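You operate a simulated robot arm through the tools that you are given. There is no shell and no other tool. Be economical: measure what you need, move in short steps, check, and stop when the job is done.

The job below is to be done with a simulated robot arm. You get a single attempt, and the scene is never put back.

TASK
Oil the patch on lower block 75 from the green tray and store it in the extras drawer.
Fine: clamp it in the blue holder, use the cream cloth and felt pad; cloth back, holder lever free, drawer shut. Where these are worked on the way, their far stop is far enough and under half their travel is too little: holder lever. A coat counts when it lies all over at full strength: go over it till it gets no stronger.

The check looks at the end state, three seconds after you hand in, the way a careful person would. Anything else that was tipped, shoved, dropped, spilled or broken makes it a failure. Flat cloth is picked up by pressing the open fingertips on it (5 to 10 N) and closing them slowly along it; thin cloth reads only 2 to 8 mm in the jaws.

THE ROBOT
A 7-joint arm with a two-finger parallel gripper on a trunk, on a base that drives. Base frame: it is fixed to the floor where the robot stands at the start and does not move with it; the origin is under the middle of the robot, x ahead of it, y to its left, z up. Units: m, degrees, N and s.
With the tool pointing down near the work surface it reaches from about 0.5 to 0.64 m from the robot's upright axis, wherever it stands. Its first joint turns from -166.0 to 166.0 degrees. Places, roughly: blue holder [0.7, -0.2, 0.9]; extras drawer [0.6, 0.3, 0.6]; felt pad [0.6, -0.4, 0.9]; holder lever [0.7, -0.1, 0.9]; inside of the extras drawer [0.7, 0.3, 0.5]; mould block [0.25, 2.25, 0.25]. Payload 1.57 kg.
The tool frame sits at the grasp point between the pads (the TCP): z along the fingers, y along the line on which they close. The tips reach 0.03 m beyond it. The gripper opens to 0.08 m. The fingers are 0.017 m wide and 0.012 m thick; the gripper's body (0.04 by 0.082 m) begins 0.08 m behind the TCP.
Orientation is told as [roll, pitch, yaw] about the base's x, y, z axes, in that order, counted from this pose: with the fingers straight down and closing along the base's y, the tool's x points along the base's -x, its y along +y and its z along -z.

THE INTERFACE
- The arm moves only by the tool servo_tool. Its arguments are lists of equal length, an entry for each row: "travel": the shift along the tool's x, y, z in m, a list of three; "angular": the turn, a rotation vector about the tool's x, y, z in degrees, a list of three; "fingers": the gripper command, from -1 (fully open) to 1 (shut), values between in proportion. In form: {"travel": [[x, y, z], ...], "angular": [[wx, wy, wz], ...], "fingers": [fingers, ...]}. A call has 1 to 10 rows; each row is the pose to reach, as a shift and turn from the pose commanded when the call began, along the tool's axes at that moment. Rows are played at 5 a second. More than 0.05 m and 8.6 degrees between two rows, or a gripper value outside its range, and nothing of the call is played. A pose out of reach is approached as far as the arm can. The call stops where the force on the tool passes 90 N (or 10 N more than at its start, if that is more) or the arm is blocked; 0.2 s more then pass. The fingers move at their own pace (about 0.153 m/s each) and stop on an object; they squeeze with about 36 N. The grip force told is the motor's: it shows also when the fingers shut on nothing. Time passes only in rows, and 0.2 s behind the last, so rows that repeat a pose let the fingers close. It gives the time, the measured TCP pose, the force on the tool (base axes), the opening and the grip force at its end, in the units of the frame above (readings bear some noise), with the torque about the TCP (base axes, N m) and any sound that the robot's microphone picked up.
- Cameras (640 x 400 px; columns grow to the right, rows downward): "scene" is now at [-0.0151, 0.1696, 1.3642]; the picture's right is [-0.25, -0.97, 0.00], its down [-0.58, 0.15, -0.80] and it looks along [0.77, -0.20, -0.60] (base axes); focal length 214 px, centre (320, 200). "wrist" rides on the gripper at [0.072, -0.007, -0.122] in the tool frame; the picture's right is [0.09, 1.00, 0.00], its down [-0.84, 0.08, -0.54] and it looks along [-0.54, 0.05, 0.84] (tool axes); focal length 238 px, centre (320, 200). There is no depth. A picture from a camera that has moved, and an enlarged one, comes with that camera's place and axes in the base frame and with its lens.
- capture(camera): a new picture of that camera. The clock stands still meanwhile.
- steer(legs): drives the robot by 1 to 6 legs, each [ahead, left, turn to the left] in m, m and degrees, along the robot's own axes; the way and the turn of a leg run together, so that a leg with both is an arc; at most 1.5 m and 180 degrees a leg. The arm and the cameras ride along, it lands a little off, and it stops where it bumps. It gives what a move gives.
- turn_head(pan, tilt): turns the head with the scene camera to pan (to the left, within 143 degrees either way) and tilt (down, from -29 to 69), counted from straight ahead of the robot. It gives what a move gives.
- close_up(camera, box): a new picture of the part [left, top, right, bottom] of that camera's present view, enlarged. The clock stands still meanwhile.
- job_done(): hands the job in; it is judged then, once.

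Work in short steps. Places have to be worked out from the pictures, the camera data and where the tool is seen: move nearer, look again, correct. Check each grasp and each placing, and mend what went wrong. You have 120 turns and 90 pictures in all, those below and enlarged ones among them. Open the gripper and draw the arm clear of the work before you hand the job in, unless the task says otherwise; then end with one line.

The tools are called after "Emit:" by a JSON object that holds its "api" and its "payload". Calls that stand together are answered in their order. servo_tool: Moves the arm, as the interface text tells. Its arguments: {"type":"object","properties":{"travel":{"type":"array","items":{"type":"array","items":{"type":"number"}}},"angular":{"type":"array","items":{"type":"array","items":{"type":"number"}}},"fingers":{"type":"array","items":{"type":"number"}}},"required":["travel","angular","fingers"]} The other tools are called the same way: steer (legs) drives the base; turn_head (pan, tilt) turns the head that bears the scene camera; capture (camera) takes a picture; close_up (camera, box) takes an enlarged picture of a part of a camera's view; job_done () hands the job in.

At the start:

```text
time_s: 0.0
ee_pos: [0.589, 0.0161, 1.2569]
tool_rot: [0.0, 0.0, 0.1]
ft_force: [-0.3, 0.7, 0.0]
moment: [-0.03, -0.02, 0.0]
grip_width: 0.0798
grip_force: 0.0
robot x, y, heading: [0.0006, -0.0037, 0.0]
head pan, tilt: [-14.3, 37.1]
```

scene: 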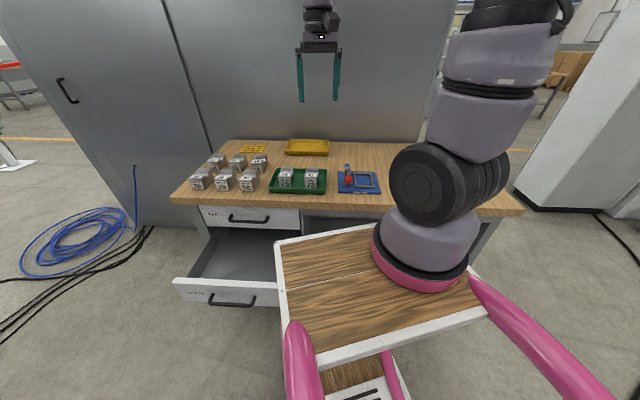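
wrist: 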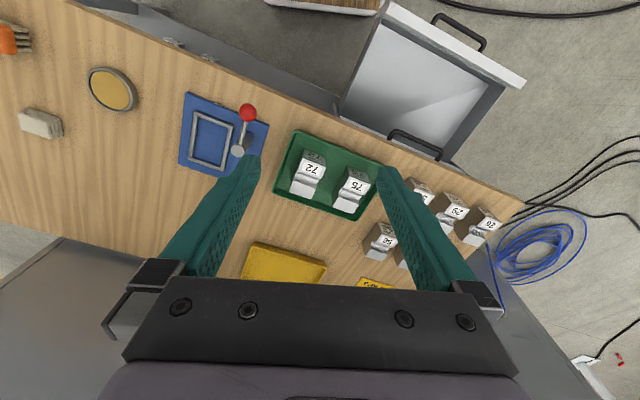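

The wrist view shows the green tray with blocks 72 and 75, the blue holder with its red lever, a round pad dish, the cloth and a brush. The drawer is already open. I'll enlarge these to see the details.

Emit:
{"api": "close_up", "payload": {"camera": "wrist", "box": [160, 80, 400, 230]}}

Emit:
{"api": "close_up", "payload": {"camera": "wrist", "box": [0, 0, 240, 150]}}

Emit:
{"api": "close_up", "payload": {"camera": "scene", "box": [160, 120, 400, 270]}}

```text
2.67 times, centred on (280, 155) of wrist
camera zoom: at [0.5171, 0.0106, 1.3799], right [-0.09, 1.0, 0.0], down [0.84, 0.08, 0.54], along [0.54, 0.05, -0.84], focal length 636 px, centre (427, 320)
```

zoom: 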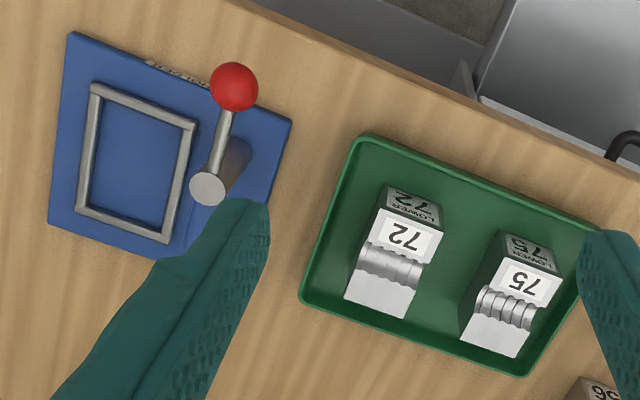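

```text
2.67 times, centred on (120, 75) of wrist
camera zoom: at [0.5171, 0.0106, 1.3799], right [-0.09, 1.0, 0.0], down [0.84, 0.08, 0.54], along [0.54, 0.05, -0.84], focal length 636 px, centre (853, 533)
```

zoom: 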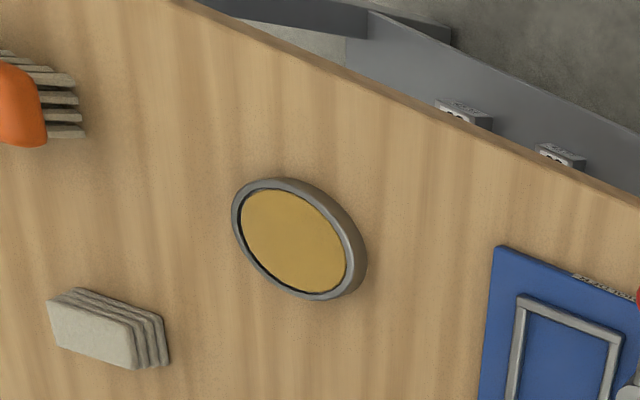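

```text
2.67 times, centred on (280, 195) of scene
camera zoom: at [-0.0151, 0.1696, 1.3642], right [-0.25, -0.97, 0.0], down [-0.58, 0.15, -0.8], along [0.77, -0.2, -0.6], focal length 572 px, centre (427, 213)
```

zoom: 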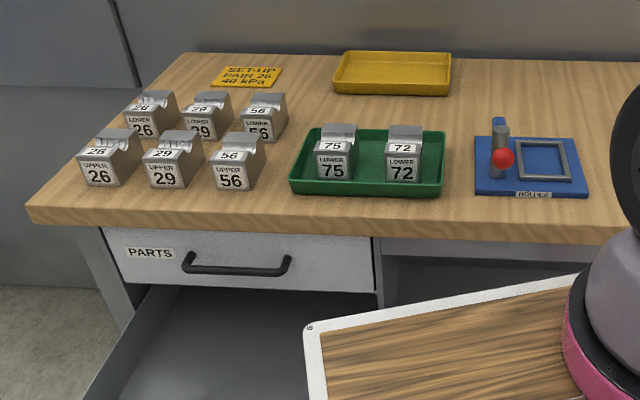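

Tray and holder positions agree in both cameras with a bench height of about 0.88 m, and the bench is turned about -20°. I'll look down past the robot's own body and at the right part of the bench.

Emit:
{"api": "turn_head", "payload": {"pan": 0, "tilt": 65}}

Emit:
{"api": "capture", "payload": {"camera": "scene"}}

Emit:
{"api": "turn_head", "payload": {"pan": -70, "tilt": 40}}

Emit:
{"api": "capture", "payload": {"camera": "scene"}}

```text
time_s: 0.9
ee_pos: [0.5889, 0.0167, 1.259]
tool_rot: [0.0, -0.1, 0.0]
ft_force: [-0.2, 0.0, -0.1]
moment: [0.03, 0.03, 0.0]
grip_width: 0.0799
grip_force: 0.1
robot x, y, heading: [-0.001, -0.0006, 0.1]
head pan, tilt: [0.0, 65.0]
```

```text
84 pictures are left
camera scene: at [-0.0385, 0.191, 1.3276], right [0.0, -1.0, 0.0], down [-0.91, 0.0, -0.42], along [0.42, 0.0, -0.91], focal length 214 px, centre (320, 200)
```

scene: 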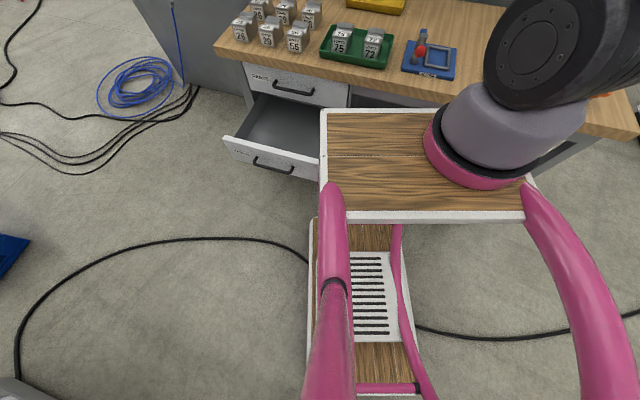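

```text
time_s: 2.3
ee_pos: [0.5898, 0.0165, 1.2573]
tool_rot: [0.0, 0.0, 0.0]
ft_force: [-0.3, -0.1, 0.0]
moment: [0.01, 0.01, -0.02]
grip_width: 0.0799
grip_force: 0.0
robot x, y, heading: [0.0015, -0.0007, 0.1]
head pan, tilt: [-70.0, 40.0]
```

```text
83 pictures are left
camera scene: at [-0.0701, 0.1112, 1.3598], right [-0.94, -0.34, 0.0], down [-0.22, 0.6, -0.77], along [0.26, -0.72, -0.64], focal length 214 px, centre (320, 200)
```

scene: 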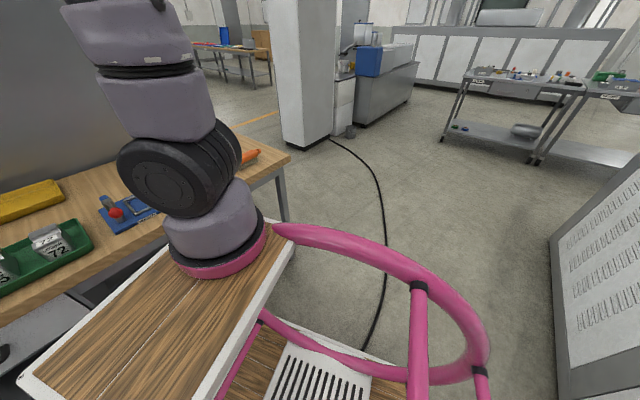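

The drawer's open front sits at about (0.40,0.15)–(0.55,0.62), and the robot's deck ends at x≈0.28. The robot has to come about 0.12 m nearer and turn square to the bench at the holder.

Emit:
{"api": "steer", "payload": {"legs": [[0.12, -0.02, 0], [0, 0, -20]]}}

Emit:
{"api": "turn_head", "payload": {"pan": 0, "tilt": 55}}

Emit:
{"api": "capture", "payload": {"camera": "scene"}}

Emit:
{"api": "capture", "payload": {"camera": "wrist"}}

```text
time_s: 4.7
ee_pos: [0.6815, -0.2058, 1.258]
tool_rot: [0.1, 0.0, -20.0]
ft_force: [0.8, -0.3, 0.0]
moment: [0.04, -0.03, 0.03]
grip_width: 0.0801
grip_force: 0.0
robot x, y, heading: [0.1218, -0.0163, -20.0]
head pan, tilt: [-70.0, 40.0]
```

```text
time_s: 6.1
ee_pos: [0.6809, -0.2058, 1.2577]
tool_rot: [0.0, 0.1, -20.1]
ft_force: [-0.1, 0.7, -0.5]
moment: [0.03, -0.02, 0.0]
grip_width: 0.0799
grip_force: 0.0
robot x, y, heading: [0.1234, -0.0213, -20.2]
head pan, tilt: [0.0, 55.0]
```

```text
82 pictures are left
camera scene: at [0.1617, 0.1691, 1.3392], right [-0.34, -0.94, 0.0], down [-0.77, 0.28, -0.57], along [0.54, -0.2, -0.82], focal length 214 px, centre (320, 200)
```

scene: 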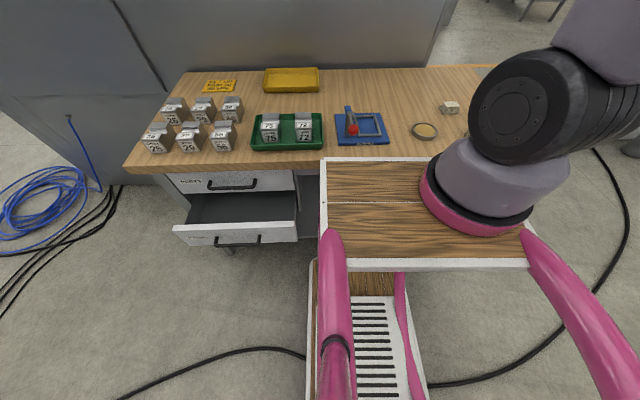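

```text
81 pictures are left
camera wrist: at [0.6113, -0.1873, 1.3799], right [0.26, 0.97, 0.0], down [0.81, -0.21, 0.54], along [0.52, -0.14, -0.84], focal length 238 px, centre (320, 200)
```

wrist: 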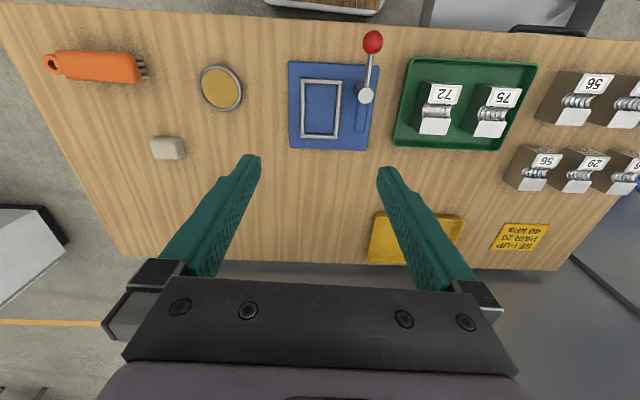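

Now I'm square to the bench. I'll look closely at the holder and tray, and at the left part with cloth and pad.

Emit:
{"api": "close_up", "payload": {"camera": "wrist", "box": [270, 20, 550, 195]}}

Emit:
{"api": "close_up", "payload": {"camera": "wrist", "box": [30, 30, 270, 180]}}

Emit:
{"api": "close_up", "payload": {"camera": "scene", "box": [230, 80, 470, 230]}}

Emit:
{"api": "close_up", "payload": {"camera": "scene", "box": [130, 150, 330, 275]}}

```text
2.29 times, centred on (410, 108) of wrist
camera zoom: at [0.6113, -0.1873, 1.3799], right [0.26, 0.97, 0.0], down [0.81, -0.21, 0.54], along [0.52, -0.14, -0.84], focal length 545 px, centre (114, 411)
```

zoom: 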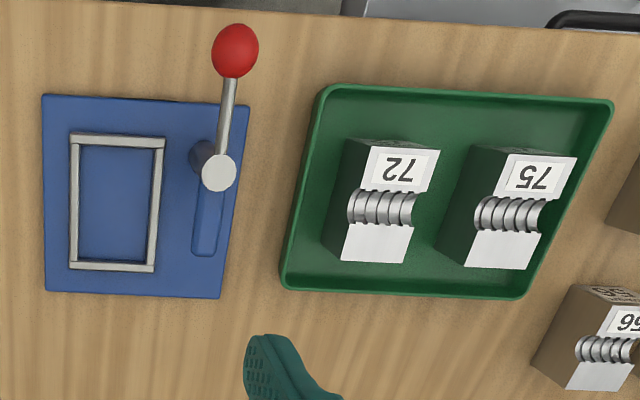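

```text
2.67 times, centred on (150, 105) of wrist
camera zoom: at [0.6113, -0.1873, 1.3799], right [0.26, 0.97, 0.0], down [0.81, -0.21, 0.54], along [0.52, -0.14, -0.84], focal length 636 px, centre (773, 453)
```

zoom: 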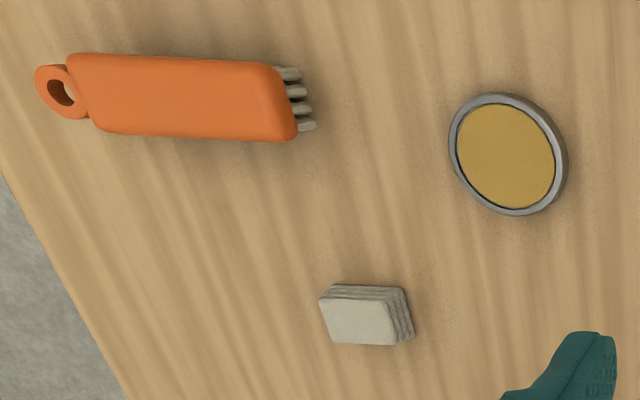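

```text
2.67 times, centred on (350, 155) of scene
camera zoom: at [0.1617, 0.1691, 1.3392], right [-0.34, -0.94, 0.0], down [-0.77, 0.28, -0.57], along [0.54, -0.2, -0.82], focal length 572 px, centre (240, 320)
```

zoom: 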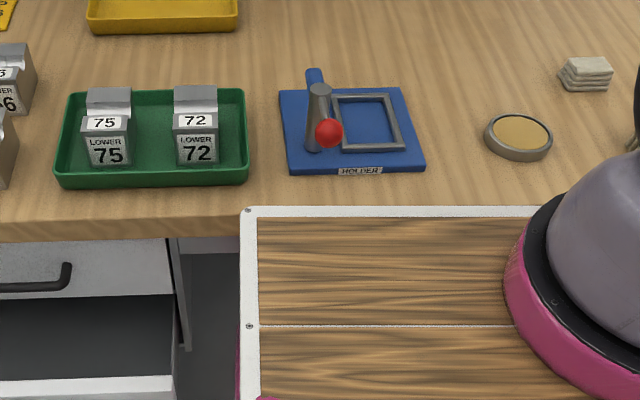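

```text
3.20 times, centred on (230, 212) of scene
camera zoom: at [0.1617, 0.1691, 1.3392], right [-0.34, -0.94, 0.0], down [-0.77, 0.28, -0.57], along [0.54, -0.2, -0.82], focal length 686 px, centre (608, 160)
```

zoom: 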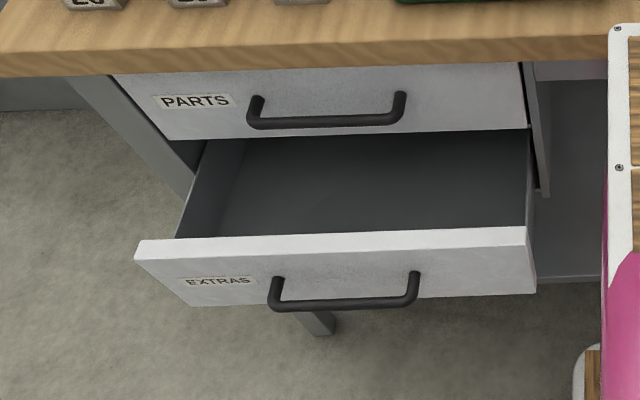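

In the pictures the drawer front has gone from n≈0.31 (square to the bench) to ≈0.47, so the cart pushed the drawer partly shut while driving. I'll leave it and reopen it later. The holder lever is a horizontal arm on an upright post with the knob towards me. I'll lower the tool for a closer look at the holder and tray.

Emit:
{"api": "servo_tool", "payload": {"travel": [[0, 0.04, 0.035], [0, 0.08, 0.07], [0, 0.12, 0.105], [0, 0.16, 0.14], [0, 0.16, 0.14]], "angular": [[0, 0, 0], [0, 0, 0], [0, 0, 0], [0, 0, 0], [0, 0, 0]], "fingers": [-1, -1, -1, -1, -1]}}

Emit:
{"api": "capture", "payload": {"camera": "wrist"}}

Emit:
{"api": "close_up", "payload": {"camera": "wrist", "box": [120, 0, 360, 150]}}

Emit:
{"api": "close_up", "payload": {"camera": "wrist", "box": [300, 20, 540, 170]}}

```text
refused: row 1 steps farther than a row can; nothing moved
```

```text
76 pictures are left
camera wrist: at [0.6113, -0.1873, 1.3799], right [0.26, 0.97, 0.0], down [0.81, -0.21, 0.54], along [0.52, -0.14, -0.84], focal length 238 px, centre (320, 200)
```

wrist: 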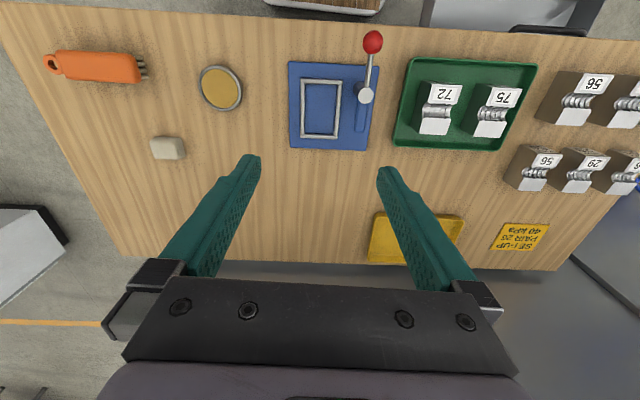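

```text
2.67 times, centred on (240, 75) of wrist
camera zoom: at [0.6113, -0.1873, 1.3799], right [0.26, 0.97, 0.0], down [0.81, -0.21, 0.54], along [0.52, -0.14, -0.84], focal length 636 px, centre (533, 533)
```

zoom: 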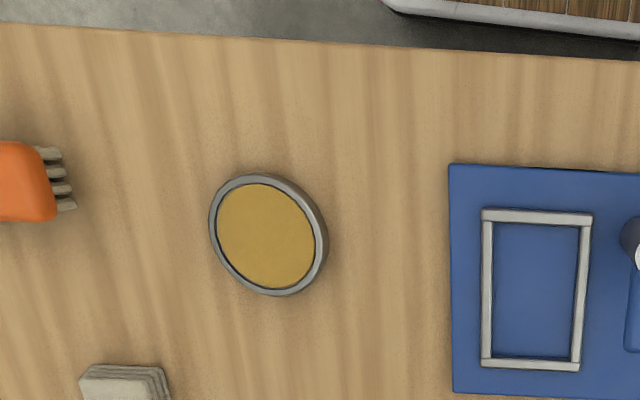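

```text
2.67 times, centred on (420, 95) of wrist
camera zoom: at [0.6113, -0.1873, 1.3799], right [0.26, 0.97, 0.0], down [0.81, -0.21, 0.54], along [0.52, -0.14, -0.84], focal length 636 px, centre (53, 480)
```

zoom: 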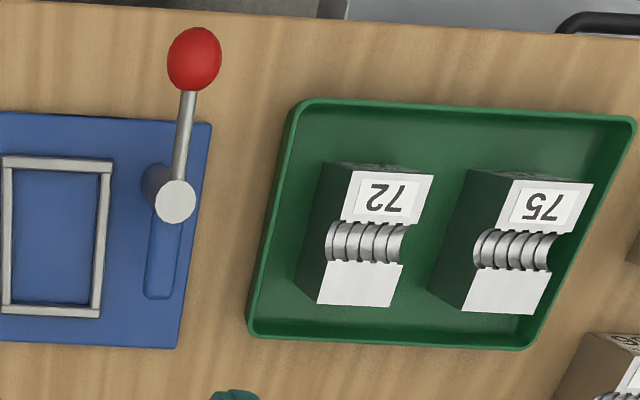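

The step was over the limit (0.05 m combined); I'll use smaller steps.

Emit:
{"api": "servo_tool", "payload": {"travel": [[0, 0.03, 0.03], [0, 0.06, 0.06], [0, 0.09, 0.09], [0, 0.12, 0.12], [0.01, 0.15, 0.15], [0.02, 0.18, 0.18], [0.02, 0.18, 0.18]], "angular": [[0, 0, 0], [0, 0, 0], [0, 0, 0], [0, 0, 0], [0, 0, 0], [0, 0, 0], [0, 0, 0]], "fingers": [-1, -1, -1, -1, -1, -1, -1]}}

Emit:
{"api": "capture", "payload": {"camera": "wrist"}}

```text
time_s: 7.7
ee_pos: [0.7265, -0.029, 1.0757]
tool_rot: [0.0, 0.0, -20.1]
ft_force: [0.0, -0.2, 1.0]
moment: [0.0, -0.01, -0.02]
grip_width: 0.0803
grip_force: 0.0
robot x, y, heading: [0.121, -0.0245, -19.9]
head pan, tilt: [0.0, 55.0]
```

```text
73 pictures are left
camera wrist: at [0.6564, -0.011, 1.1986], right [0.26, 0.97, 0.0], down [0.81, -0.21, 0.54], along [0.52, -0.14, -0.84], focal length 238 px, centre (320, 200)
```

wrist: 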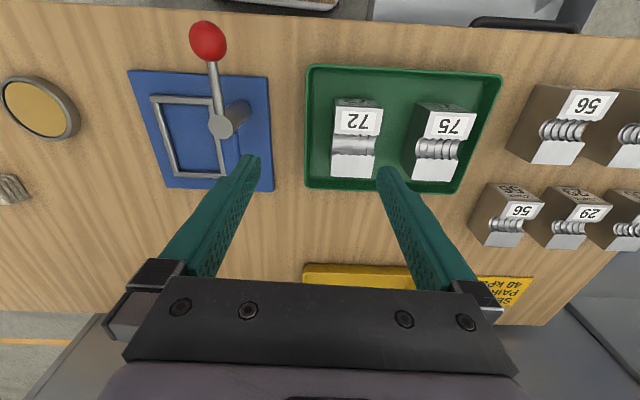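

Emit:
{"api": "close_up", "payload": {"camera": "wrist", "box": [110, 10, 290, 200]}}

Emit:
{"api": "close_up", "payload": {"camera": "wrist", "box": [300, 55, 510, 205]}}

```text
2.11 times, centred on (200, 105) of wrist
camera zoom: at [0.6564, -0.011, 1.1986], right [0.26, 0.97, 0.0], down [0.81, -0.21, 0.54], along [0.52, -0.14, -0.84], focal length 502 px, centre (573, 400)
```

zoom: 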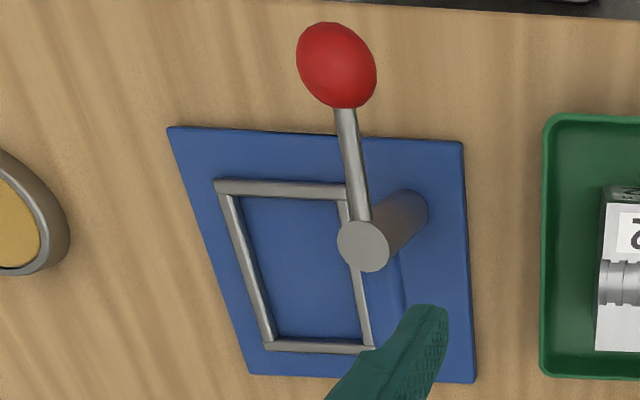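

```text
2.67 times, centred on (405, 130) of wrist
camera zoom: at [0.6564, -0.011, 1.1986], right [0.26, 0.97, 0.0], down [0.81, -0.21, 0.54], along [0.52, -0.14, -0.84], focal length 636 px, centre (93, 387)
```

zoom: 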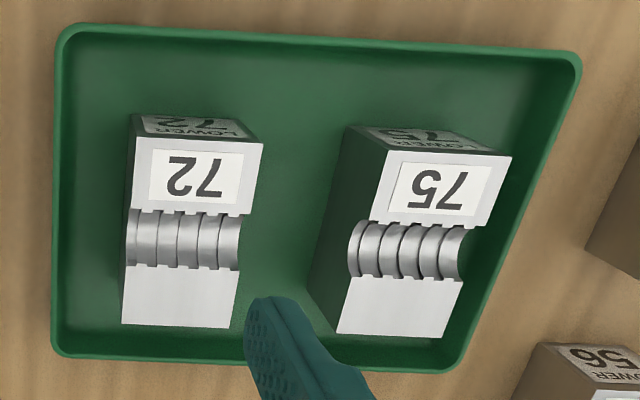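

Block 75 is about 5.5 cm wide (along the bench) and 9 cm long, its centre at n≈0.72, e≈0.38, with its top at z≈0.91 and its bottom at ≈0.85. I'll test whether the arm reaches over it from here.

Emit:
{"api": "servo_tool", "payload": {"travel": [[0, 0.04, 0], [0, 0.08, 0], [0, 0.12, 0], [-0.01, 0.16, 0.0], [-0.02, 0.175, 0.02], [-0.02, 0.175, 0.06], [-0.02, 0.175, 0.09], [-0.02, 0.175, 0.09]], "angular": [[0, 0, 0], [0, 0, 0], [0, 0, 0], [0, 0, 0], [0, 0, 0], [0, 0, 0], [0, 0, 0], [0, 0, 0]], "fingers": [-1, -1, -1, -1, -1, -1, -1, -1]}}

Emit:
{"api": "capture", "payload": {"camera": "wrist"}}

```text
time_s: 9.5
ee_pos: [0.8046, 0.128, 0.9874]
tool_rot: [0.1, 0.0, -20.1]
ft_force: [0.3, -0.1, 0.0]
moment: [-0.01, 0.02, 0.02]
grip_width: 0.0801
grip_force: 0.1
robot x, y, heading: [0.1227, -0.0193, -20.3]
head pan, tilt: [0.0, 55.0]
```

```text
70 pictures are left
camera wrist: at [0.7346, 0.1466, 1.1096], right [0.26, 0.97, 0.0], down [0.81, -0.21, 0.54], along [0.52, -0.14, -0.84], focal length 238 px, centre (320, 200)
```

wrist: 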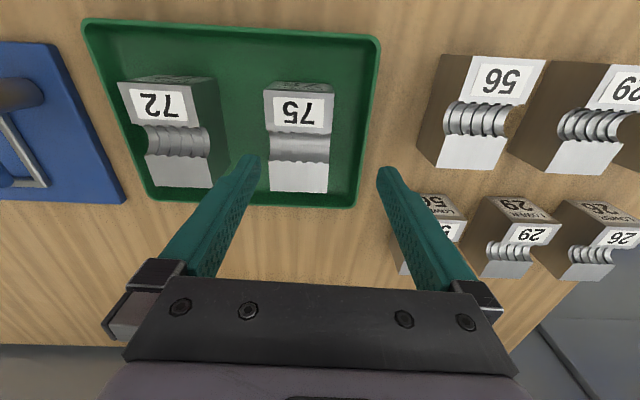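

The arm reaches. Block 75's centre is at n≈0.7185, e≈0.376, so I need to shift 2 cm right and go down to z≈0.895.

Emit:
{"api": "servo_tool", "payload": {"travel": [[-0.006, -0.0195, 0], [-0.006, -0.0195, 0.03], [-0.006, -0.0195, 0.06], [-0.006, -0.0195, 0.08], [-0.006, -0.0195, 0.092], [-0.006, -0.0195, 0.092]], "angular": [[0, 0, 0], [0, 0, 0], [0, 0, 0], [0, 0, 0], [0, 0, 0], [0, 0, 0]], "fingers": [-1, -1, -1, -1, -1, -1]}}

Emit:
{"api": "capture", "payload": {"camera": "wrist"}}

```text
time_s: 10.9
ee_pos: [0.801, 0.109, 0.8935]
tool_rot: [0.0, 0.0, -20.1]
ft_force: [-0.7, 0.5, -0.2]
moment: [-0.02, -0.03, -0.01]
grip_width: 0.0798
grip_force: 0.0
robot x, y, heading: [0.1256, -0.0174, -20.1]
head pan, tilt: [0.0, 55.0]
```

```text
69 pictures are left
camera wrist: at [0.7303, 0.1262, 1.0158], right [0.26, 0.97, 0.0], down [0.81, -0.21, 0.54], along [0.52, -0.14, -0.84], focal length 238 px, centre (320, 200)
```

wrist: 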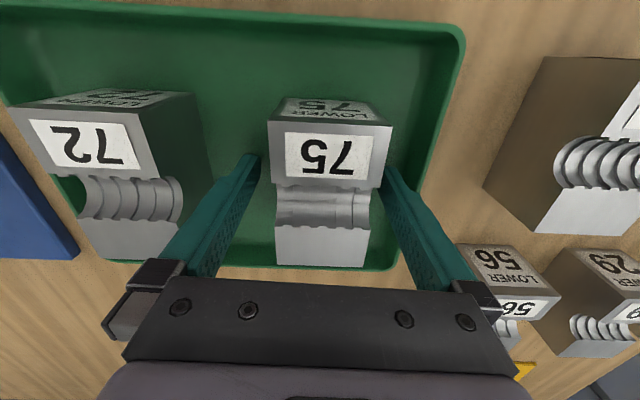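

The block sits between the fingers, with the tips clear of the tray. I'll close on it.

Emit:
{"api": "servo_tool", "payload": {"travel": [[0, 0, 0], [0, 0, 0], [0, 0, 0], [0, 0, 0]], "angular": [[0, 0, 0], [0, 0, 0], [0, 0, 0], [0, 0, 0]], "fingers": [-0.3, 0.2, 1, 1]}}

Emit:
{"api": "servo_tool", "payload": {"travel": [[0, 0, -0.03], [0, 0, -0.06], [0, 0, -0.09], [0, 0, -0.09]], "angular": [[0, 0, 0], [0, 0, 0], [0, 0, 0], [0, 0, 0]], "fingers": [1, 1, 1, 1]}}

Emit:
{"api": "capture", "payload": {"camera": "wrist"}}

```text
time_s: 11.9
ee_pos: [0.7998, 0.1077, 0.8938]
tool_rot: [0.0, -0.1, -20.0]
ft_force: [0.7, 1.7, -0.5]
moment: [0.1, -0.18, 0.05]
grip_width: 0.0547
grip_force: 36.1
robot x, y, heading: [0.1209, -0.0219, -20.1]
head pan, tilt: [0.0, 55.0]
```

```text
time_s: 12.9
ee_pos: [0.8011, 0.1071, 0.9863]
tool_rot: [-0.1, 0.0, -20.0]
ft_force: [0.3, 0.5, -6.9]
moment: [-0.01, 0.04, 0.0]
grip_width: 0.055
grip_force: 35.6
robot x, y, heading: [0.1224, -0.0205, -20.0]
head pan, tilt: [0.0, 55.0]
```

```text
68 pictures are left
camera wrist: at [0.7314, 0.1257, 1.1084], right [0.26, 0.97, 0.0], down [0.81, -0.21, 0.54], along [0.52, -0.14, -0.84], focal length 238 px, centre (320, 200)
```

wrist: 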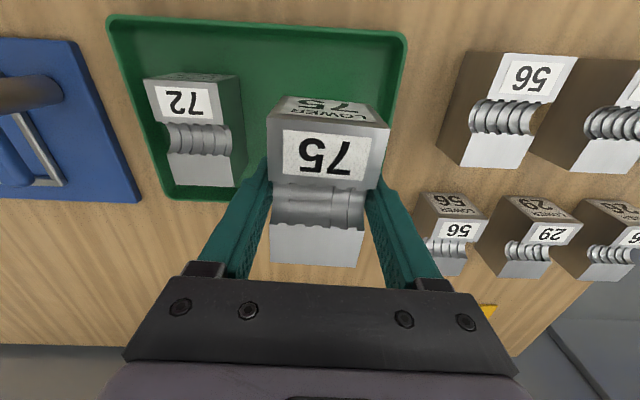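

Got it: 0.055 m wide, about 0.7 kg. I judge the pocket centre to be n≈0.748, e≈0.0415, with its frame top at z≈0.87. I'll lift over the lever and carry the block above the holder.

Emit:
{"api": "servo_tool", "payload": {"travel": [[0, 0, -0.04], [0, 0, -0.075], [0, -0.045, -0.075], [0, -0.09, -0.075], [0, -0.135, -0.075], [0, -0.18, -0.075], [0, -0.225, -0.075], [-0.012, -0.27, -0.075], [-0.024, -0.31, -0.075], [-0.032, -0.333, -0.075]], "angular": [[0, 0, 0], [0, 0, 0], [0, 0, 0], [0, 0, 0], [0, 0, 0], [0, 0, 0], [0, 0, 0], [0, 0, 0], [0, 0, 0], [0, 0, 0]], "fingers": [1, 1, 1, 1, 1, 1, 1, 1, 1, 1]}}

Emit:
{"api": "capture", "payload": {"camera": "wrist"}}

Emit:
{"api": "capture", "payload": {"camera": "scene"}}

```text
time_s: 15.1
ee_pos: [0.7189, -0.2217, 1.0581]
tool_rot: [-0.1, 0.1, -20.0]
ft_force: [-0.7, 1.2, -6.9]
moment: [-0.01, -0.02, -0.02]
grip_width: 0.0549
grip_force: 36.2
robot x, y, heading: [0.1195, -0.022, -20.0]
head pan, tilt: [0.0, 55.0]
```

```text
67 pictures are left
camera wrist: at [0.6488, -0.2023, 1.1803], right [0.25, 0.97, 0.0], down [0.81, -0.21, 0.54], along [0.52, -0.14, -0.84], focal length 238 px, centre (320, 200)
```

wrist: 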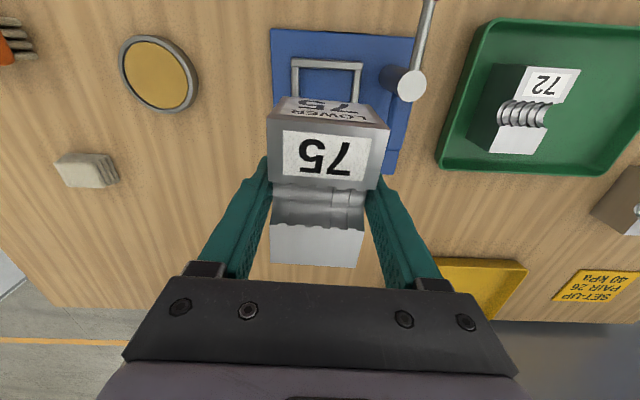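

```text
66 pictures are left
camera scene: at [0.1619, 0.1694, 1.3391], right [-0.34, -0.94, 0.0], down [-0.77, 0.28, -0.57], along [0.54, -0.2, -0.82], focal length 214 px, centre (320, 200)
```

scene: 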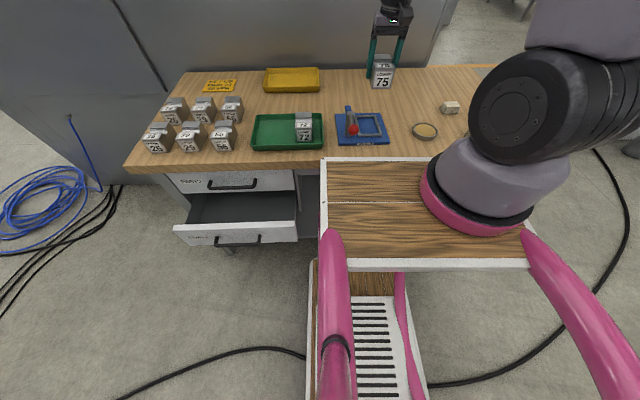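

I'm above the pocket and well aligned within a few mm. I'll lower to just above the frame and compare.

Emit:
{"api": "servo_tool", "payload": {"travel": [[0, 0.002, 0.035], [0.002, 0.002, 0.07], [0.003, 0.002, 0.105], [0.003, 0.002, 0.112], [0.003, 0.002, 0.112]], "angular": [[0, 0, 0], [0, 0, 0], [0, 0, 0], [0, 0, 0], [0, 0, 0]], "fingers": [1, 1, 1, 1, 1]}}

Emit:
{"api": "close_up", "payload": {"camera": "wrist", "box": [220, 0, 460, 290]}}

Emit:
{"api": "close_up", "payload": {"camera": "scene", "box": [310, 60, 430, 160]}}

```text
time_s: 16.3
ee_pos: [0.7171, -0.2148, 0.9475]
tool_rot: [-0.1, 0.1, -20.0]
ft_force: [-0.3, -0.8, -7.1]
moment: [-0.01, -0.02, 0.01]
grip_width: 0.0547
grip_force: 35.8
robot x, y, heading: [0.1236, -0.0195, -20.1]
head pan, tilt: [0.0, 55.0]
```

```text
1.38 times, centred on (340, 145) of wrist
camera zoom: at [0.6479, -0.1965, 1.0697], right [0.25, 0.97, 0.0], down [0.81, -0.21, 0.54], along [0.52, -0.14, -0.84], focal length 329 px, centre (292, 276)
```

zoom: 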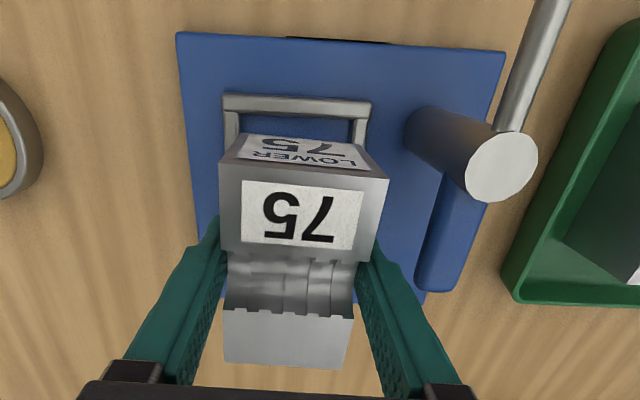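

```text
4.00 times, centred on (370, 110) of scene
camera zoom: at [0.1619, 0.1691, 1.3391], right [-0.34, -0.94, 0.0], down [-0.77, 0.28, -0.57], along [0.54, -0.2, -0.82], focal length 858 px, centre (120, 560)
```

zoom: 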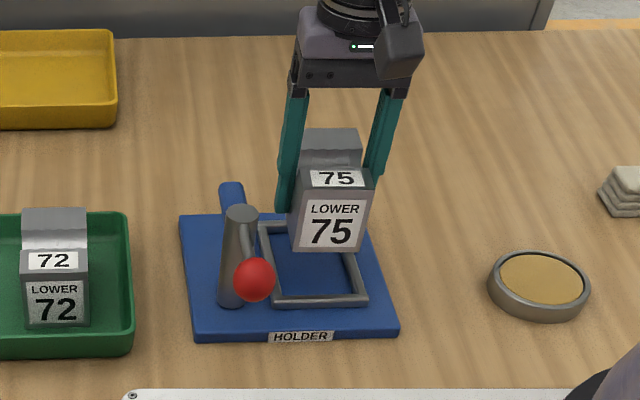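

Both cameras put the block within about 3 mm of the pocket centre, with opposite signs, so I take it as centred. I'll lower in small steps, watching the force.

Emit:
{"api": "servo_tool", "payload": {"travel": [[0, 0, 0.01], [0, 0, 0.018], [0, 0, 0.024], [0, 0, 0.03]], "angular": [[0, 0, 0], [0, 0, 0], [0, 0, 0], [0, 0, 0]], "fingers": [1, 1, 1, 1]}}

Emit:
{"api": "servo_tool", "payload": {"travel": [[0, 0, 0.004], [0, 0, 0.008], [0, 0, 0.008]], "angular": [[0, 0, 0], [0, 0, 0], [0, 0, 0]], "fingers": [1, 1, 1]}}

```text
time_s: 17.3
ee_pos: [0.7159, -0.2132, 0.9163]
tool_rot: [0.0, -0.1, -20.2]
ft_force: [0.8, 0.0, -6.8]
moment: [0.01, -0.03, -0.01]
grip_width: 0.0548
grip_force: 36.4
robot x, y, heading: [0.1224, -0.0189, -20.5]
head pan, tilt: [0.0, 55.0]
```

```text
time_s: 18.1
ee_pos: [0.7161, -0.213, 0.9102]
tool_rot: [0.0, 0.0, -20.1]
ft_force: [-0.3, 0.5, -6.5]
moment: [-0.01, 0.0, 0.0]
grip_width: 0.0551
grip_force: 35.9
robot x, y, heading: [0.1214, -0.0228, -20.0]
head pan, tilt: [0.0, 55.0]
```

No contact yet at TCP z=0.910. I'll look before going lower.

Emit:
{"api": "close_up", "payload": {"camera": "scene", "box": [310, 60, 430, 160]}}

Emit:
{"api": "close_up", "payload": {"camera": "wrist", "box": [200, 0, 440, 290]}}

```text
4.00 times, centred on (370, 110) of scene
camera zoom: at [0.1619, 0.1691, 1.3391], right [-0.34, -0.94, 0.0], down [-0.77, 0.28, -0.57], along [0.54, -0.2, -0.82], focal length 858 px, centre (120, 560)
```

zoom: 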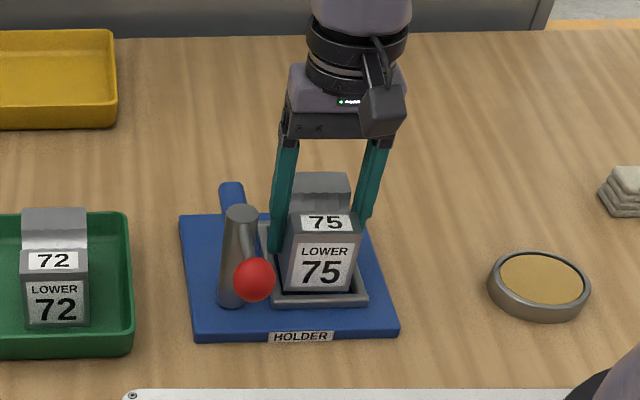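

```text
1.38 times, centred on (320, 145) of wrist
camera zoom: at [0.6466, -0.1946, 1.0327], right [0.26, 0.97, 0.0], down [0.81, -0.21, 0.54], along [0.52, -0.14, -0.84], focal length 329 px, centre (320, 276)
```

zoom: 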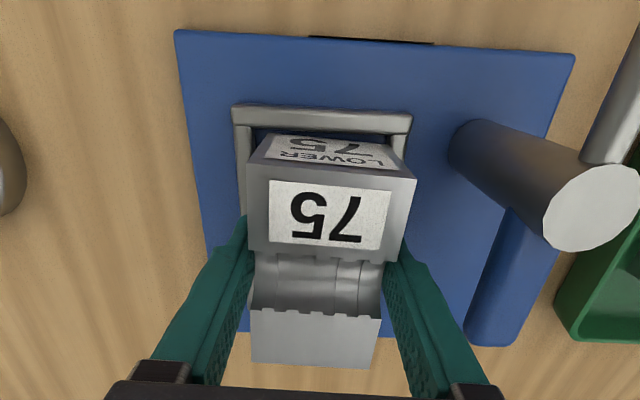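

The block looks to be just entering the frame, maybe 1–2 mm to the left. I'll nudge it 1 mm and continue down gently.

Emit:
{"api": "servo_tool", "payload": {"travel": [[0, -0.001, 0.004], [0, -0.001, 0.008], [0, -0.001, 0.012], [0, -0.001, 0.012]], "angular": [[0, 0, 0], [0, 0, 0], [0, 0, 0], [0, 0, 0]], "fingers": [1, 1, 1, 1]}}

```text
time_s: 19.1
ee_pos: [0.7146, -0.2153, 0.9013]
tool_rot: [0.1, -0.2, -20.0]
ft_force: [-1.8, -1.1, 59.9]
moment: [-1.11, 1.69, -0.14]
grip_width: 0.0548
grip_force: 36.6
robot x, y, heading: [0.1174, -0.0228, -19.9]
head pan, tilt: [0.0, 55.0]
```

60 N at z≈0.901, and the moment puts the contact at the near-right bottom corner: the block is on the frame there. I'll lift 6 mm, shift 2.5 mm left and 2 mm away, and try again.

Emit:
{"api": "servo_tool", "payload": {"travel": [[0, 0, -0.008], [-0.002, 0.0025, -0.008], [-0.002, 0.0025, -0.003], [-0.002, 0.0025, 0.0], [-0.002, 0.0025, 0.0]], "angular": [[0, 0, 0], [0, 0, 0], [0, 0, 0], [0, 0, 0], [0, 0, 0]], "fingers": [1, 1, 1, 1, 1]}}

```text
time_s: 20.3
ee_pos: [0.7168, -0.2133, 0.8997]
tool_rot: [0.0, -0.1, -20.0]
ft_force: [-11.7, -3.8, 52.5]
moment: [0.24, 0.54, 0.5]
grip_width: 0.0548
grip_force: 35.9
robot x, y, heading: [0.121, -0.0147, -20.1]
head pan, tilt: [0.0, 55.0]
```

Now the contact is central. I'll check by eye whether the block is down on the pocket floor.

Emit:
{"api": "close_up", "payload": {"camera": "scene", "box": [340, 90, 400, 145]}}

Emit:
{"api": "close_up", "payload": {"camera": "wrist", "box": [220, 30, 420, 190]}}

```text
7.27 times, centred on (370, 118) of scene
camera zoom: at [0.16, 0.1694, 1.3392], right [-0.34, -0.94, 0.0], down [-0.77, 0.28, -0.57], along [0.54, -0.2, -0.82], focal length 1560 px, centre (-44, 800)
```

zoom: 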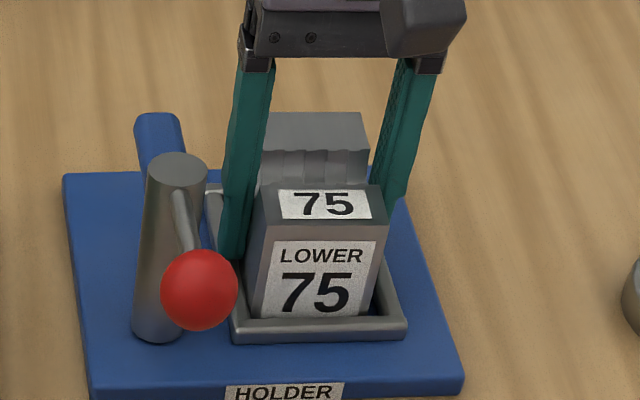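

```text
2.50 times, centred on (320, 110) of wrist
camera zoom: at [0.6471, -0.1942, 1.0226], right [0.26, 0.97, 0.0], down [0.81, -0.21, 0.54], along [0.53, -0.14, -0.84], focal length 596 px, centre (320, 425)
```

zoom: 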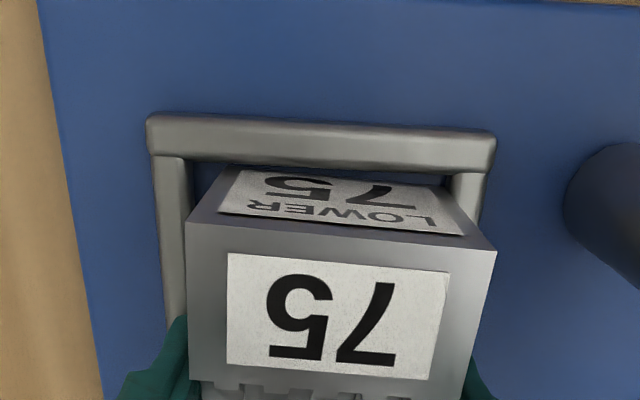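

The block's bottom is inside the frame, and the fingertips are most likely resting on the side bars. I'll ease the push and open, letting it settle the last few mm.

Emit:
{"api": "servo_tool", "payload": {"travel": [[0, 0, -0.003], [0, 0, -0.003], [0, 0, -0.003], [0, 0, -0.003]], "angular": [[0, 0, 0], [0, 0, 0], [0, 0, 0], [0, 0, 0]], "fingers": [1, 0.3, 0.1, -0.2]}}

Emit:
{"api": "servo_tool", "payload": {"travel": [[0, 0, -0.03], [0, 0, -0.06], [0, 0, -0.1], [0, 0, -0.14], [0.03, 0, -0.14], [0.06, 0, -0.14]], "angular": [[0, 0, 0], [0, 0, 0], [0, 0, 0], [0, 0, 0], [0, 0, 0], [0, 0, 0]], "fingers": [-0.2, -0.2, -0.2, -0.2, -0.2, -0.2]}}

Emit:
{"api": "capture", "payload": {"camera": "wrist"}}

Emit:
{"api": "close_up", "payload": {"camera": "scene", "box": [340, 90, 400, 145]}}

```text
time_s: 21.3
ee_pos: [0.7176, -0.2125, 0.9003]
tool_rot: [0.0, 0.0, -20.0]
ft_force: [-1.8, 0.2, 4.1]
moment: [-0.1, -0.47, -0.01]
grip_width: 0.0546
grip_force: 35.8
robot x, y, heading: [0.1213, -0.0192, -20.0]
head pan, tilt: [0.0, 55.0]
```

```text
time_s: 22.7
ee_pos: [0.6606, -0.1943, 1.0416]
tool_rot: [0.0, 0.0, -20.1]
ft_force: [0.8, 0.1, -7.2]
moment: [0.04, 0.05, -0.03]
grip_width: 0.0545
grip_force: 36.6
robot x, y, heading: [0.1224, -0.0178, -20.1]
head pan, tilt: [0.0, 55.0]
```

```text
59 pictures are left
camera wrist: at [0.5909, -0.1753, 1.1626], right [0.26, 0.97, 0.0], down [0.81, -0.21, 0.54], along [0.52, -0.14, -0.84], focal length 238 px, centre (320, 200)
```

wrist: 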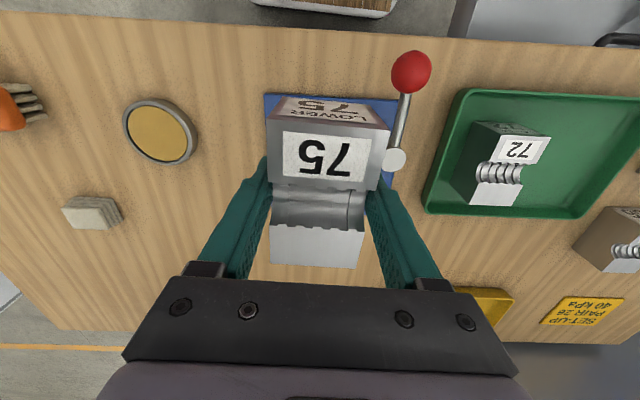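

```text
7.27 times, centred on (370, 118) of scene
camera zoom: at [0.1623, 0.169, 1.3392], right [-0.34, -0.94, 0.0], down [-0.77, 0.28, -0.57], along [0.54, -0.2, -0.82], focal length 1560 px, centre (-44, 800)
```

zoom: 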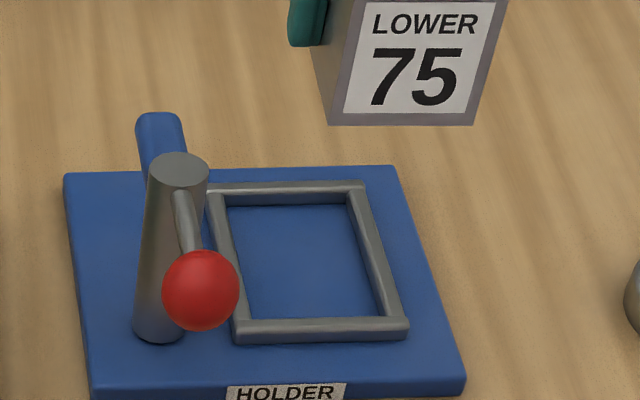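

The gripper value -0.2 is still narrower than the block (it needs below about -0.4), so it stayed in hand. I'll retrace the path exactly and open wider this time.

Emit:
{"api": "servo_tool", "payload": {"travel": [[-0.03, 0, 0], [-0.06, 0, 0], [-0.06, 0, 0.04], [-0.06, 0, 0.08], [-0.06, 0, 0.11], [-0.06, 0, 0.125], [-0.06, 0, 0.135], [-0.06, 0, 0.14], [-0.06, 0, 0.14]], "angular": [[0, 0, 0], [0, 0, 0], [0, 0, 0], [0, 0, 0], [0, 0, 0], [0, 0, 0], [0, 0, 0], [0, 0, 0], [0, 0, 0]], "fingers": [1, 1, 1, 1, 1, 1, 1, 1, 1]}}

Emit:
{"api": "close_up", "payload": {"camera": "scene", "box": [340, 90, 400, 145]}}

```text
time_s: 24.7
ee_pos: [0.7192, -0.2123, 0.9019]
tool_rot: [-0.1, -0.1, -20.1]
ft_force: [0.0, 0.0, -6.3]
moment: [0.0, 0.04, 0.0]
grip_width: 0.0549
grip_force: 36.1
robot x, y, heading: [0.1253, -0.0168, -19.9]
head pan, tilt: [0.0, 55.0]
```

```text
7.27 times, centred on (370, 118) of scene
camera zoom: at [0.1619, 0.1691, 1.3391], right [-0.34, -0.94, 0.0], down [-0.77, 0.28, -0.57], along [0.54, -0.2, -0.82], focal length 1560 px, centre (-44, 800)
```

zoom: 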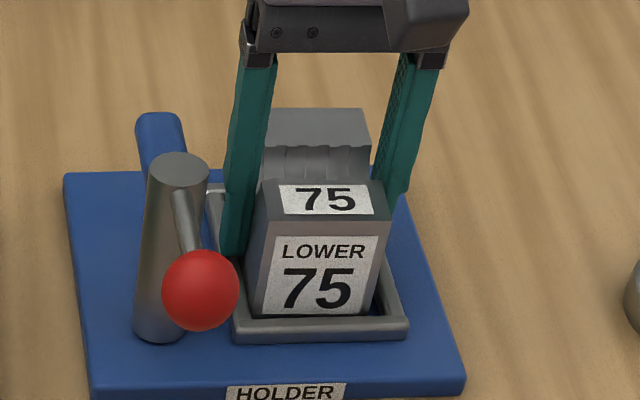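

It's back inside the frame, hovering by about 1–2 mm. I'll lower 2 mm and open wide enough.

Emit:
{"api": "servo_tool", "payload": {"travel": [[0, 0, 0.002], [0, 0, 0.002], [0, 0, 0.001], [0, 0, 0.0], [0, 0, 0.0]], "angular": [[0, 0, 0], [0, 0, 0], [0, 0, 0], [0, 0, 0], [0, 0, 0]], "fingers": [1, 1, -0.4, -0.65, -0.65]}}

Emit:
{"api": "servo_tool", "payload": {"travel": [[0, 0, -0.03], [0, 0, -0.06], [0, 0, -0.1], [0, 0, -0.14], [0.03, 0, -0.14], [0.06, 0, -0.14]], "angular": [[0, 0, 0], [0, 0, 0], [0, 0, 0], [0, 0, 0], [0, 0, 0], [0, 0, 0]], "fingers": [-0.65, -0.65, -0.65, -0.65, -0.65, -0.65]}}

Emit:
{"api": "close_up", "payload": {"camera": "wrist", "box": [220, 40, 460, 190]}}

Emit:
{"api": "close_up", "payload": {"camera": "scene", "box": [340, 90, 400, 145]}}

```text
time_s: 25.9
ee_pos: [0.7177, -0.2135, 0.9009]
tool_rot: [0.0, 0.1, -20.1]
ft_force: [0.5, -0.6, -0.1]
moment: [0.01, 0.0, -0.03]
grip_width: 0.0661
grip_force: 0.0
robot x, y, heading: [0.1216, -0.0245, -20.1]
head pan, tilt: [0.0, 55.0]
```

```text
time_s: 27.3
ee_pos: [0.6592, -0.1958, 1.0418]
tool_rot: [0.1, 0.0, -20.2]
ft_force: [0.1, -0.3, -1.4]
moment: [0.0, 0.04, -0.02]
grip_width: 0.0659
grip_force: 0.1
robot x, y, heading: [0.1216, -0.0226, -20.0]
head pan, tilt: [0.0, 55.0]
```

```text
2.67 times, centred on (340, 115) of wrist
camera zoom: at [0.589, -0.1759, 1.1634], right [0.26, 0.97, 0.0], down [0.81, -0.21, 0.54], along [0.52, -0.14, -0.84], focal length 636 px, centre (267, 427)
```

zoom: 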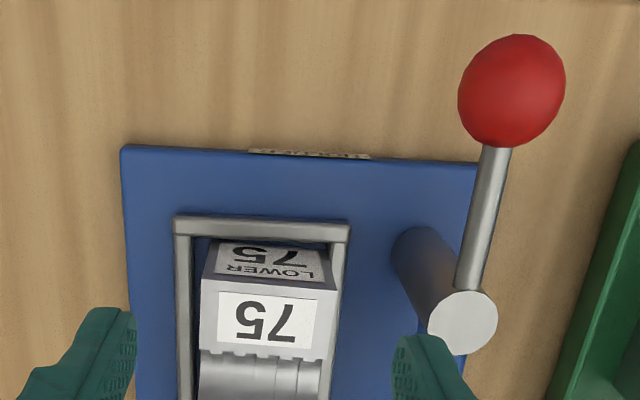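

```text
7.27 times, centred on (370, 118) of scene
camera zoom: at [0.1621, 0.1691, 1.3392], right [-0.34, -0.94, 0.0], down [-0.77, 0.28, -0.57], along [0.54, -0.2, -0.82], focal length 1560 px, centre (-44, 800)
```

zoom: 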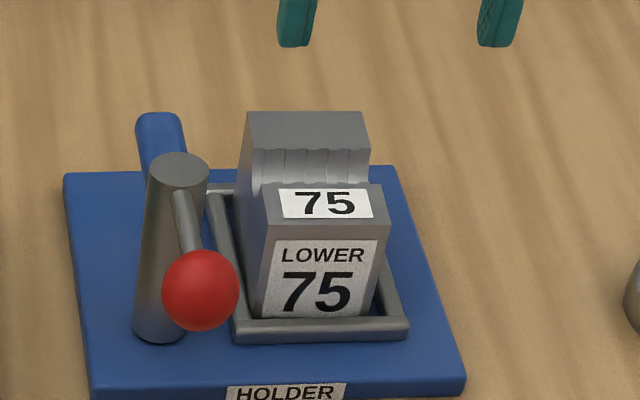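

The block sits in the pocket. The lever is a horizontal arm at z≈0.93 on a vertical post, and the blue arm behind it should swing over the block when the knob goes left. I'll place the closed fingertips to the right of the knob.

Emit:
{"api": "servo_tool", "payload": {"travel": [[0.04, 0.02, 0], [0.066, 0.036, 0], [0.066, 0.036, 0.04], [0.066, 0.036, 0.08], [0.066, 0.036, 0.097], [0.066, 0.036, 0.097]], "angular": [[0, 0, 0], [0, 0, 0], [0, 0, 0], [0, 0, 0], [0, 0, 0], [0, 0, 0]], "fingers": [1, 1, 1, 1, 1, 1]}}

Emit:
{"api": "capture", "payload": {"camera": "wrist"}}

Emit:
{"api": "close_up", "payload": {"camera": "scene", "box": [310, 80, 430, 160]}}

```text
time_s: 28.7
ee_pos: [0.6108, -0.1381, 0.9435]
tool_rot: [0.0, 0.1, -20.1]
ft_force: [-0.2, 0.4, 0.3]
moment: [0.0, 0.02, 0.01]
grip_width: 0.0001
grip_force: 21.2
robot x, y, heading: [0.1246, -0.0187, -20.3]
head pan, tilt: [0.0, 55.0]
```

```text
54 pictures are left
camera wrist: at [0.5411, -0.1204, 1.0654], right [0.25, 0.97, 0.0], down [0.81, -0.21, 0.54], along [0.52, -0.14, -0.84], focal length 238 px, centre (320, 200)
```

wrist: 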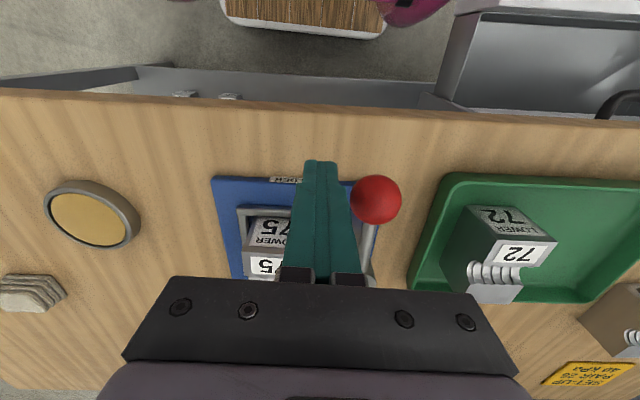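

```text
5.00 times, centred on (370, 120) of scene
camera zoom: at [0.1617, 0.1692, 1.3391], right [-0.34, -0.94, 0.0], down [-0.77, 0.28, -0.57], along [0.54, -0.2, -0.82], focal length 1072 px, centre (70, 600)
```

zoom: 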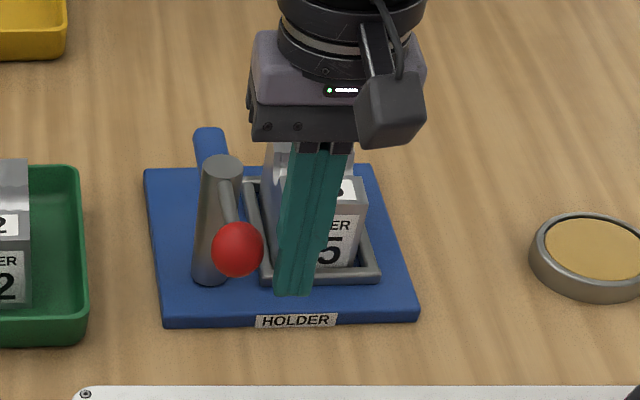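

The tips are just right of the knob. I'll push it left along its arc, about 30° first.

Emit:
{"api": "servo_tool", "payload": {"travel": [[-0.002, 0.012, 0], [0, 0.025, 0], [0, 0.038, 0], [0.0, 0.052, 0], [0.0, 0.052, 0]], "angular": [[0, 0, 0], [0, 0, 0], [0, 0, 0], [0, 0, 0], [0, 0, 0]], "fingers": [1, 1, 1, 1, 1]}}

Emit:
{"api": "close_up", "payload": {"camera": "scene", "box": [310, 80, 430, 160]}}

```text
time_s: 29.9
ee_pos: [0.631, -0.0874, 0.9444]
tool_rot: [0.0, 0.0, -20.1]
ft_force: [-0.2, -0.3, -0.6]
moment: [0.02, -0.03, 0.04]
grip_width: 0.0
grip_force: 21.6
robot x, y, heading: [0.1193, -0.0188, -20.2]
head pan, tilt: [0.0, 55.0]
```

```text
5.00 times, centred on (370, 120) of scene
camera zoom: at [0.1618, 0.1692, 1.3391], right [-0.34, -0.94, 0.0], down [-0.77, 0.28, -0.57], along [0.54, -0.2, -0.82], focal length 1072 px, centre (70, 600)
```

zoom: 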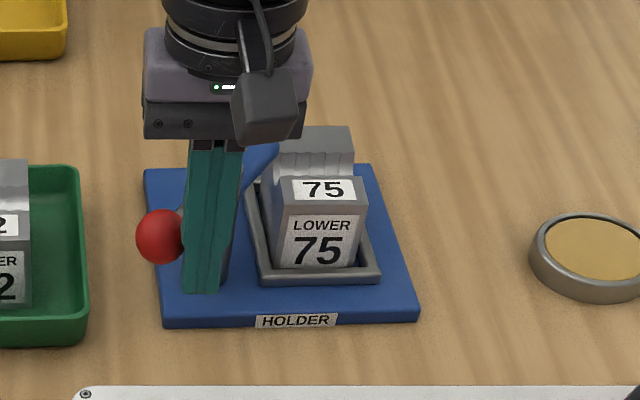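

The lever swings and the blue arm turns towards the block. I'll continue along the arc to the stop.

Emit:
{"api": "servo_tool", "payload": {"travel": [[-0.006, 0.018, 0], [-0.014, 0.034, 0], [-0.027, 0.05, 0], [-0.04, 0.06, 0], [-0.052, 0.066, 0], [-0.06, 0.068, 0], [-0.06, 0.068, 0]], "angular": [[0, 0, 0], [0, 0, 0], [0, 0, 0], [0, 0, 0], [0, 0, 0], [0, 0, 0], [0, 0, 0]], "fingers": [1, 1, 1, 1, 1, 1, 1]}}

Emit:
{"api": "capture", "payload": {"camera": "wrist"}}

Emit:
{"api": "close_up", "payload": {"camera": "scene", "box": [310, 80, 430, 160]}}

```text
time_s: 31.4
ee_pos: [0.6908, -0.0396, 0.9415]
tool_rot: [-0.8, 2.0, -20.0]
ft_force: [-17.3, 10.1, 9.4]
moment: [-0.11, -0.08, -0.16]
grip_width: 0.0
grip_force: 21.4
robot x, y, heading: [0.1186, -0.0184, -20.1]
head pan, tilt: [0.0, 55.0]
stopped in row 7: the force on the tool passed its limit at 135 N (the readings are from after the stop); the commanded pose is now the measured one
```

```text
51 pictures are left
camera wrist: at [0.626, -0.0203, 1.0661], right [0.25, 0.97, -0.01], down [0.83, -0.21, 0.51], along [0.49, -0.14, -0.86], focal length 238 px, centre (320, 200)
```

wrist: 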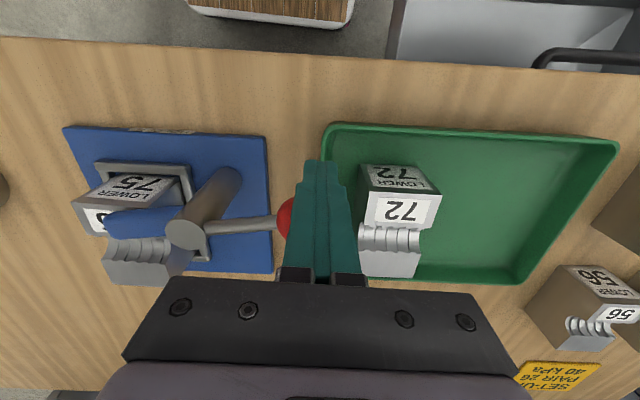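

```text
5.00 times, centred on (370, 120) of scene
camera zoom: at [0.1594, 0.1701, 1.3391], right [-0.34, -0.94, 0.0], down [-0.77, 0.28, -0.57], along [0.54, -0.2, -0.82], focal length 1072 px, centre (70, 600)
```

zoom: 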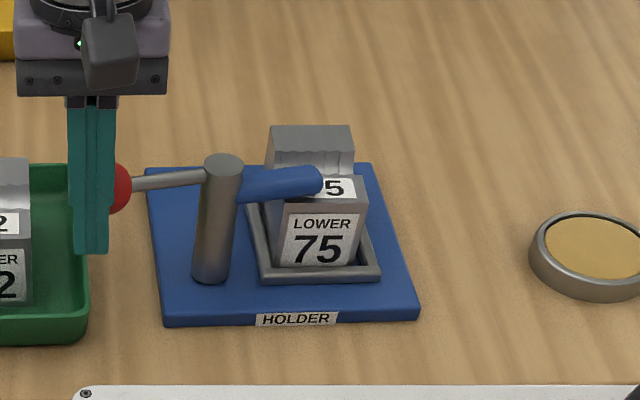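

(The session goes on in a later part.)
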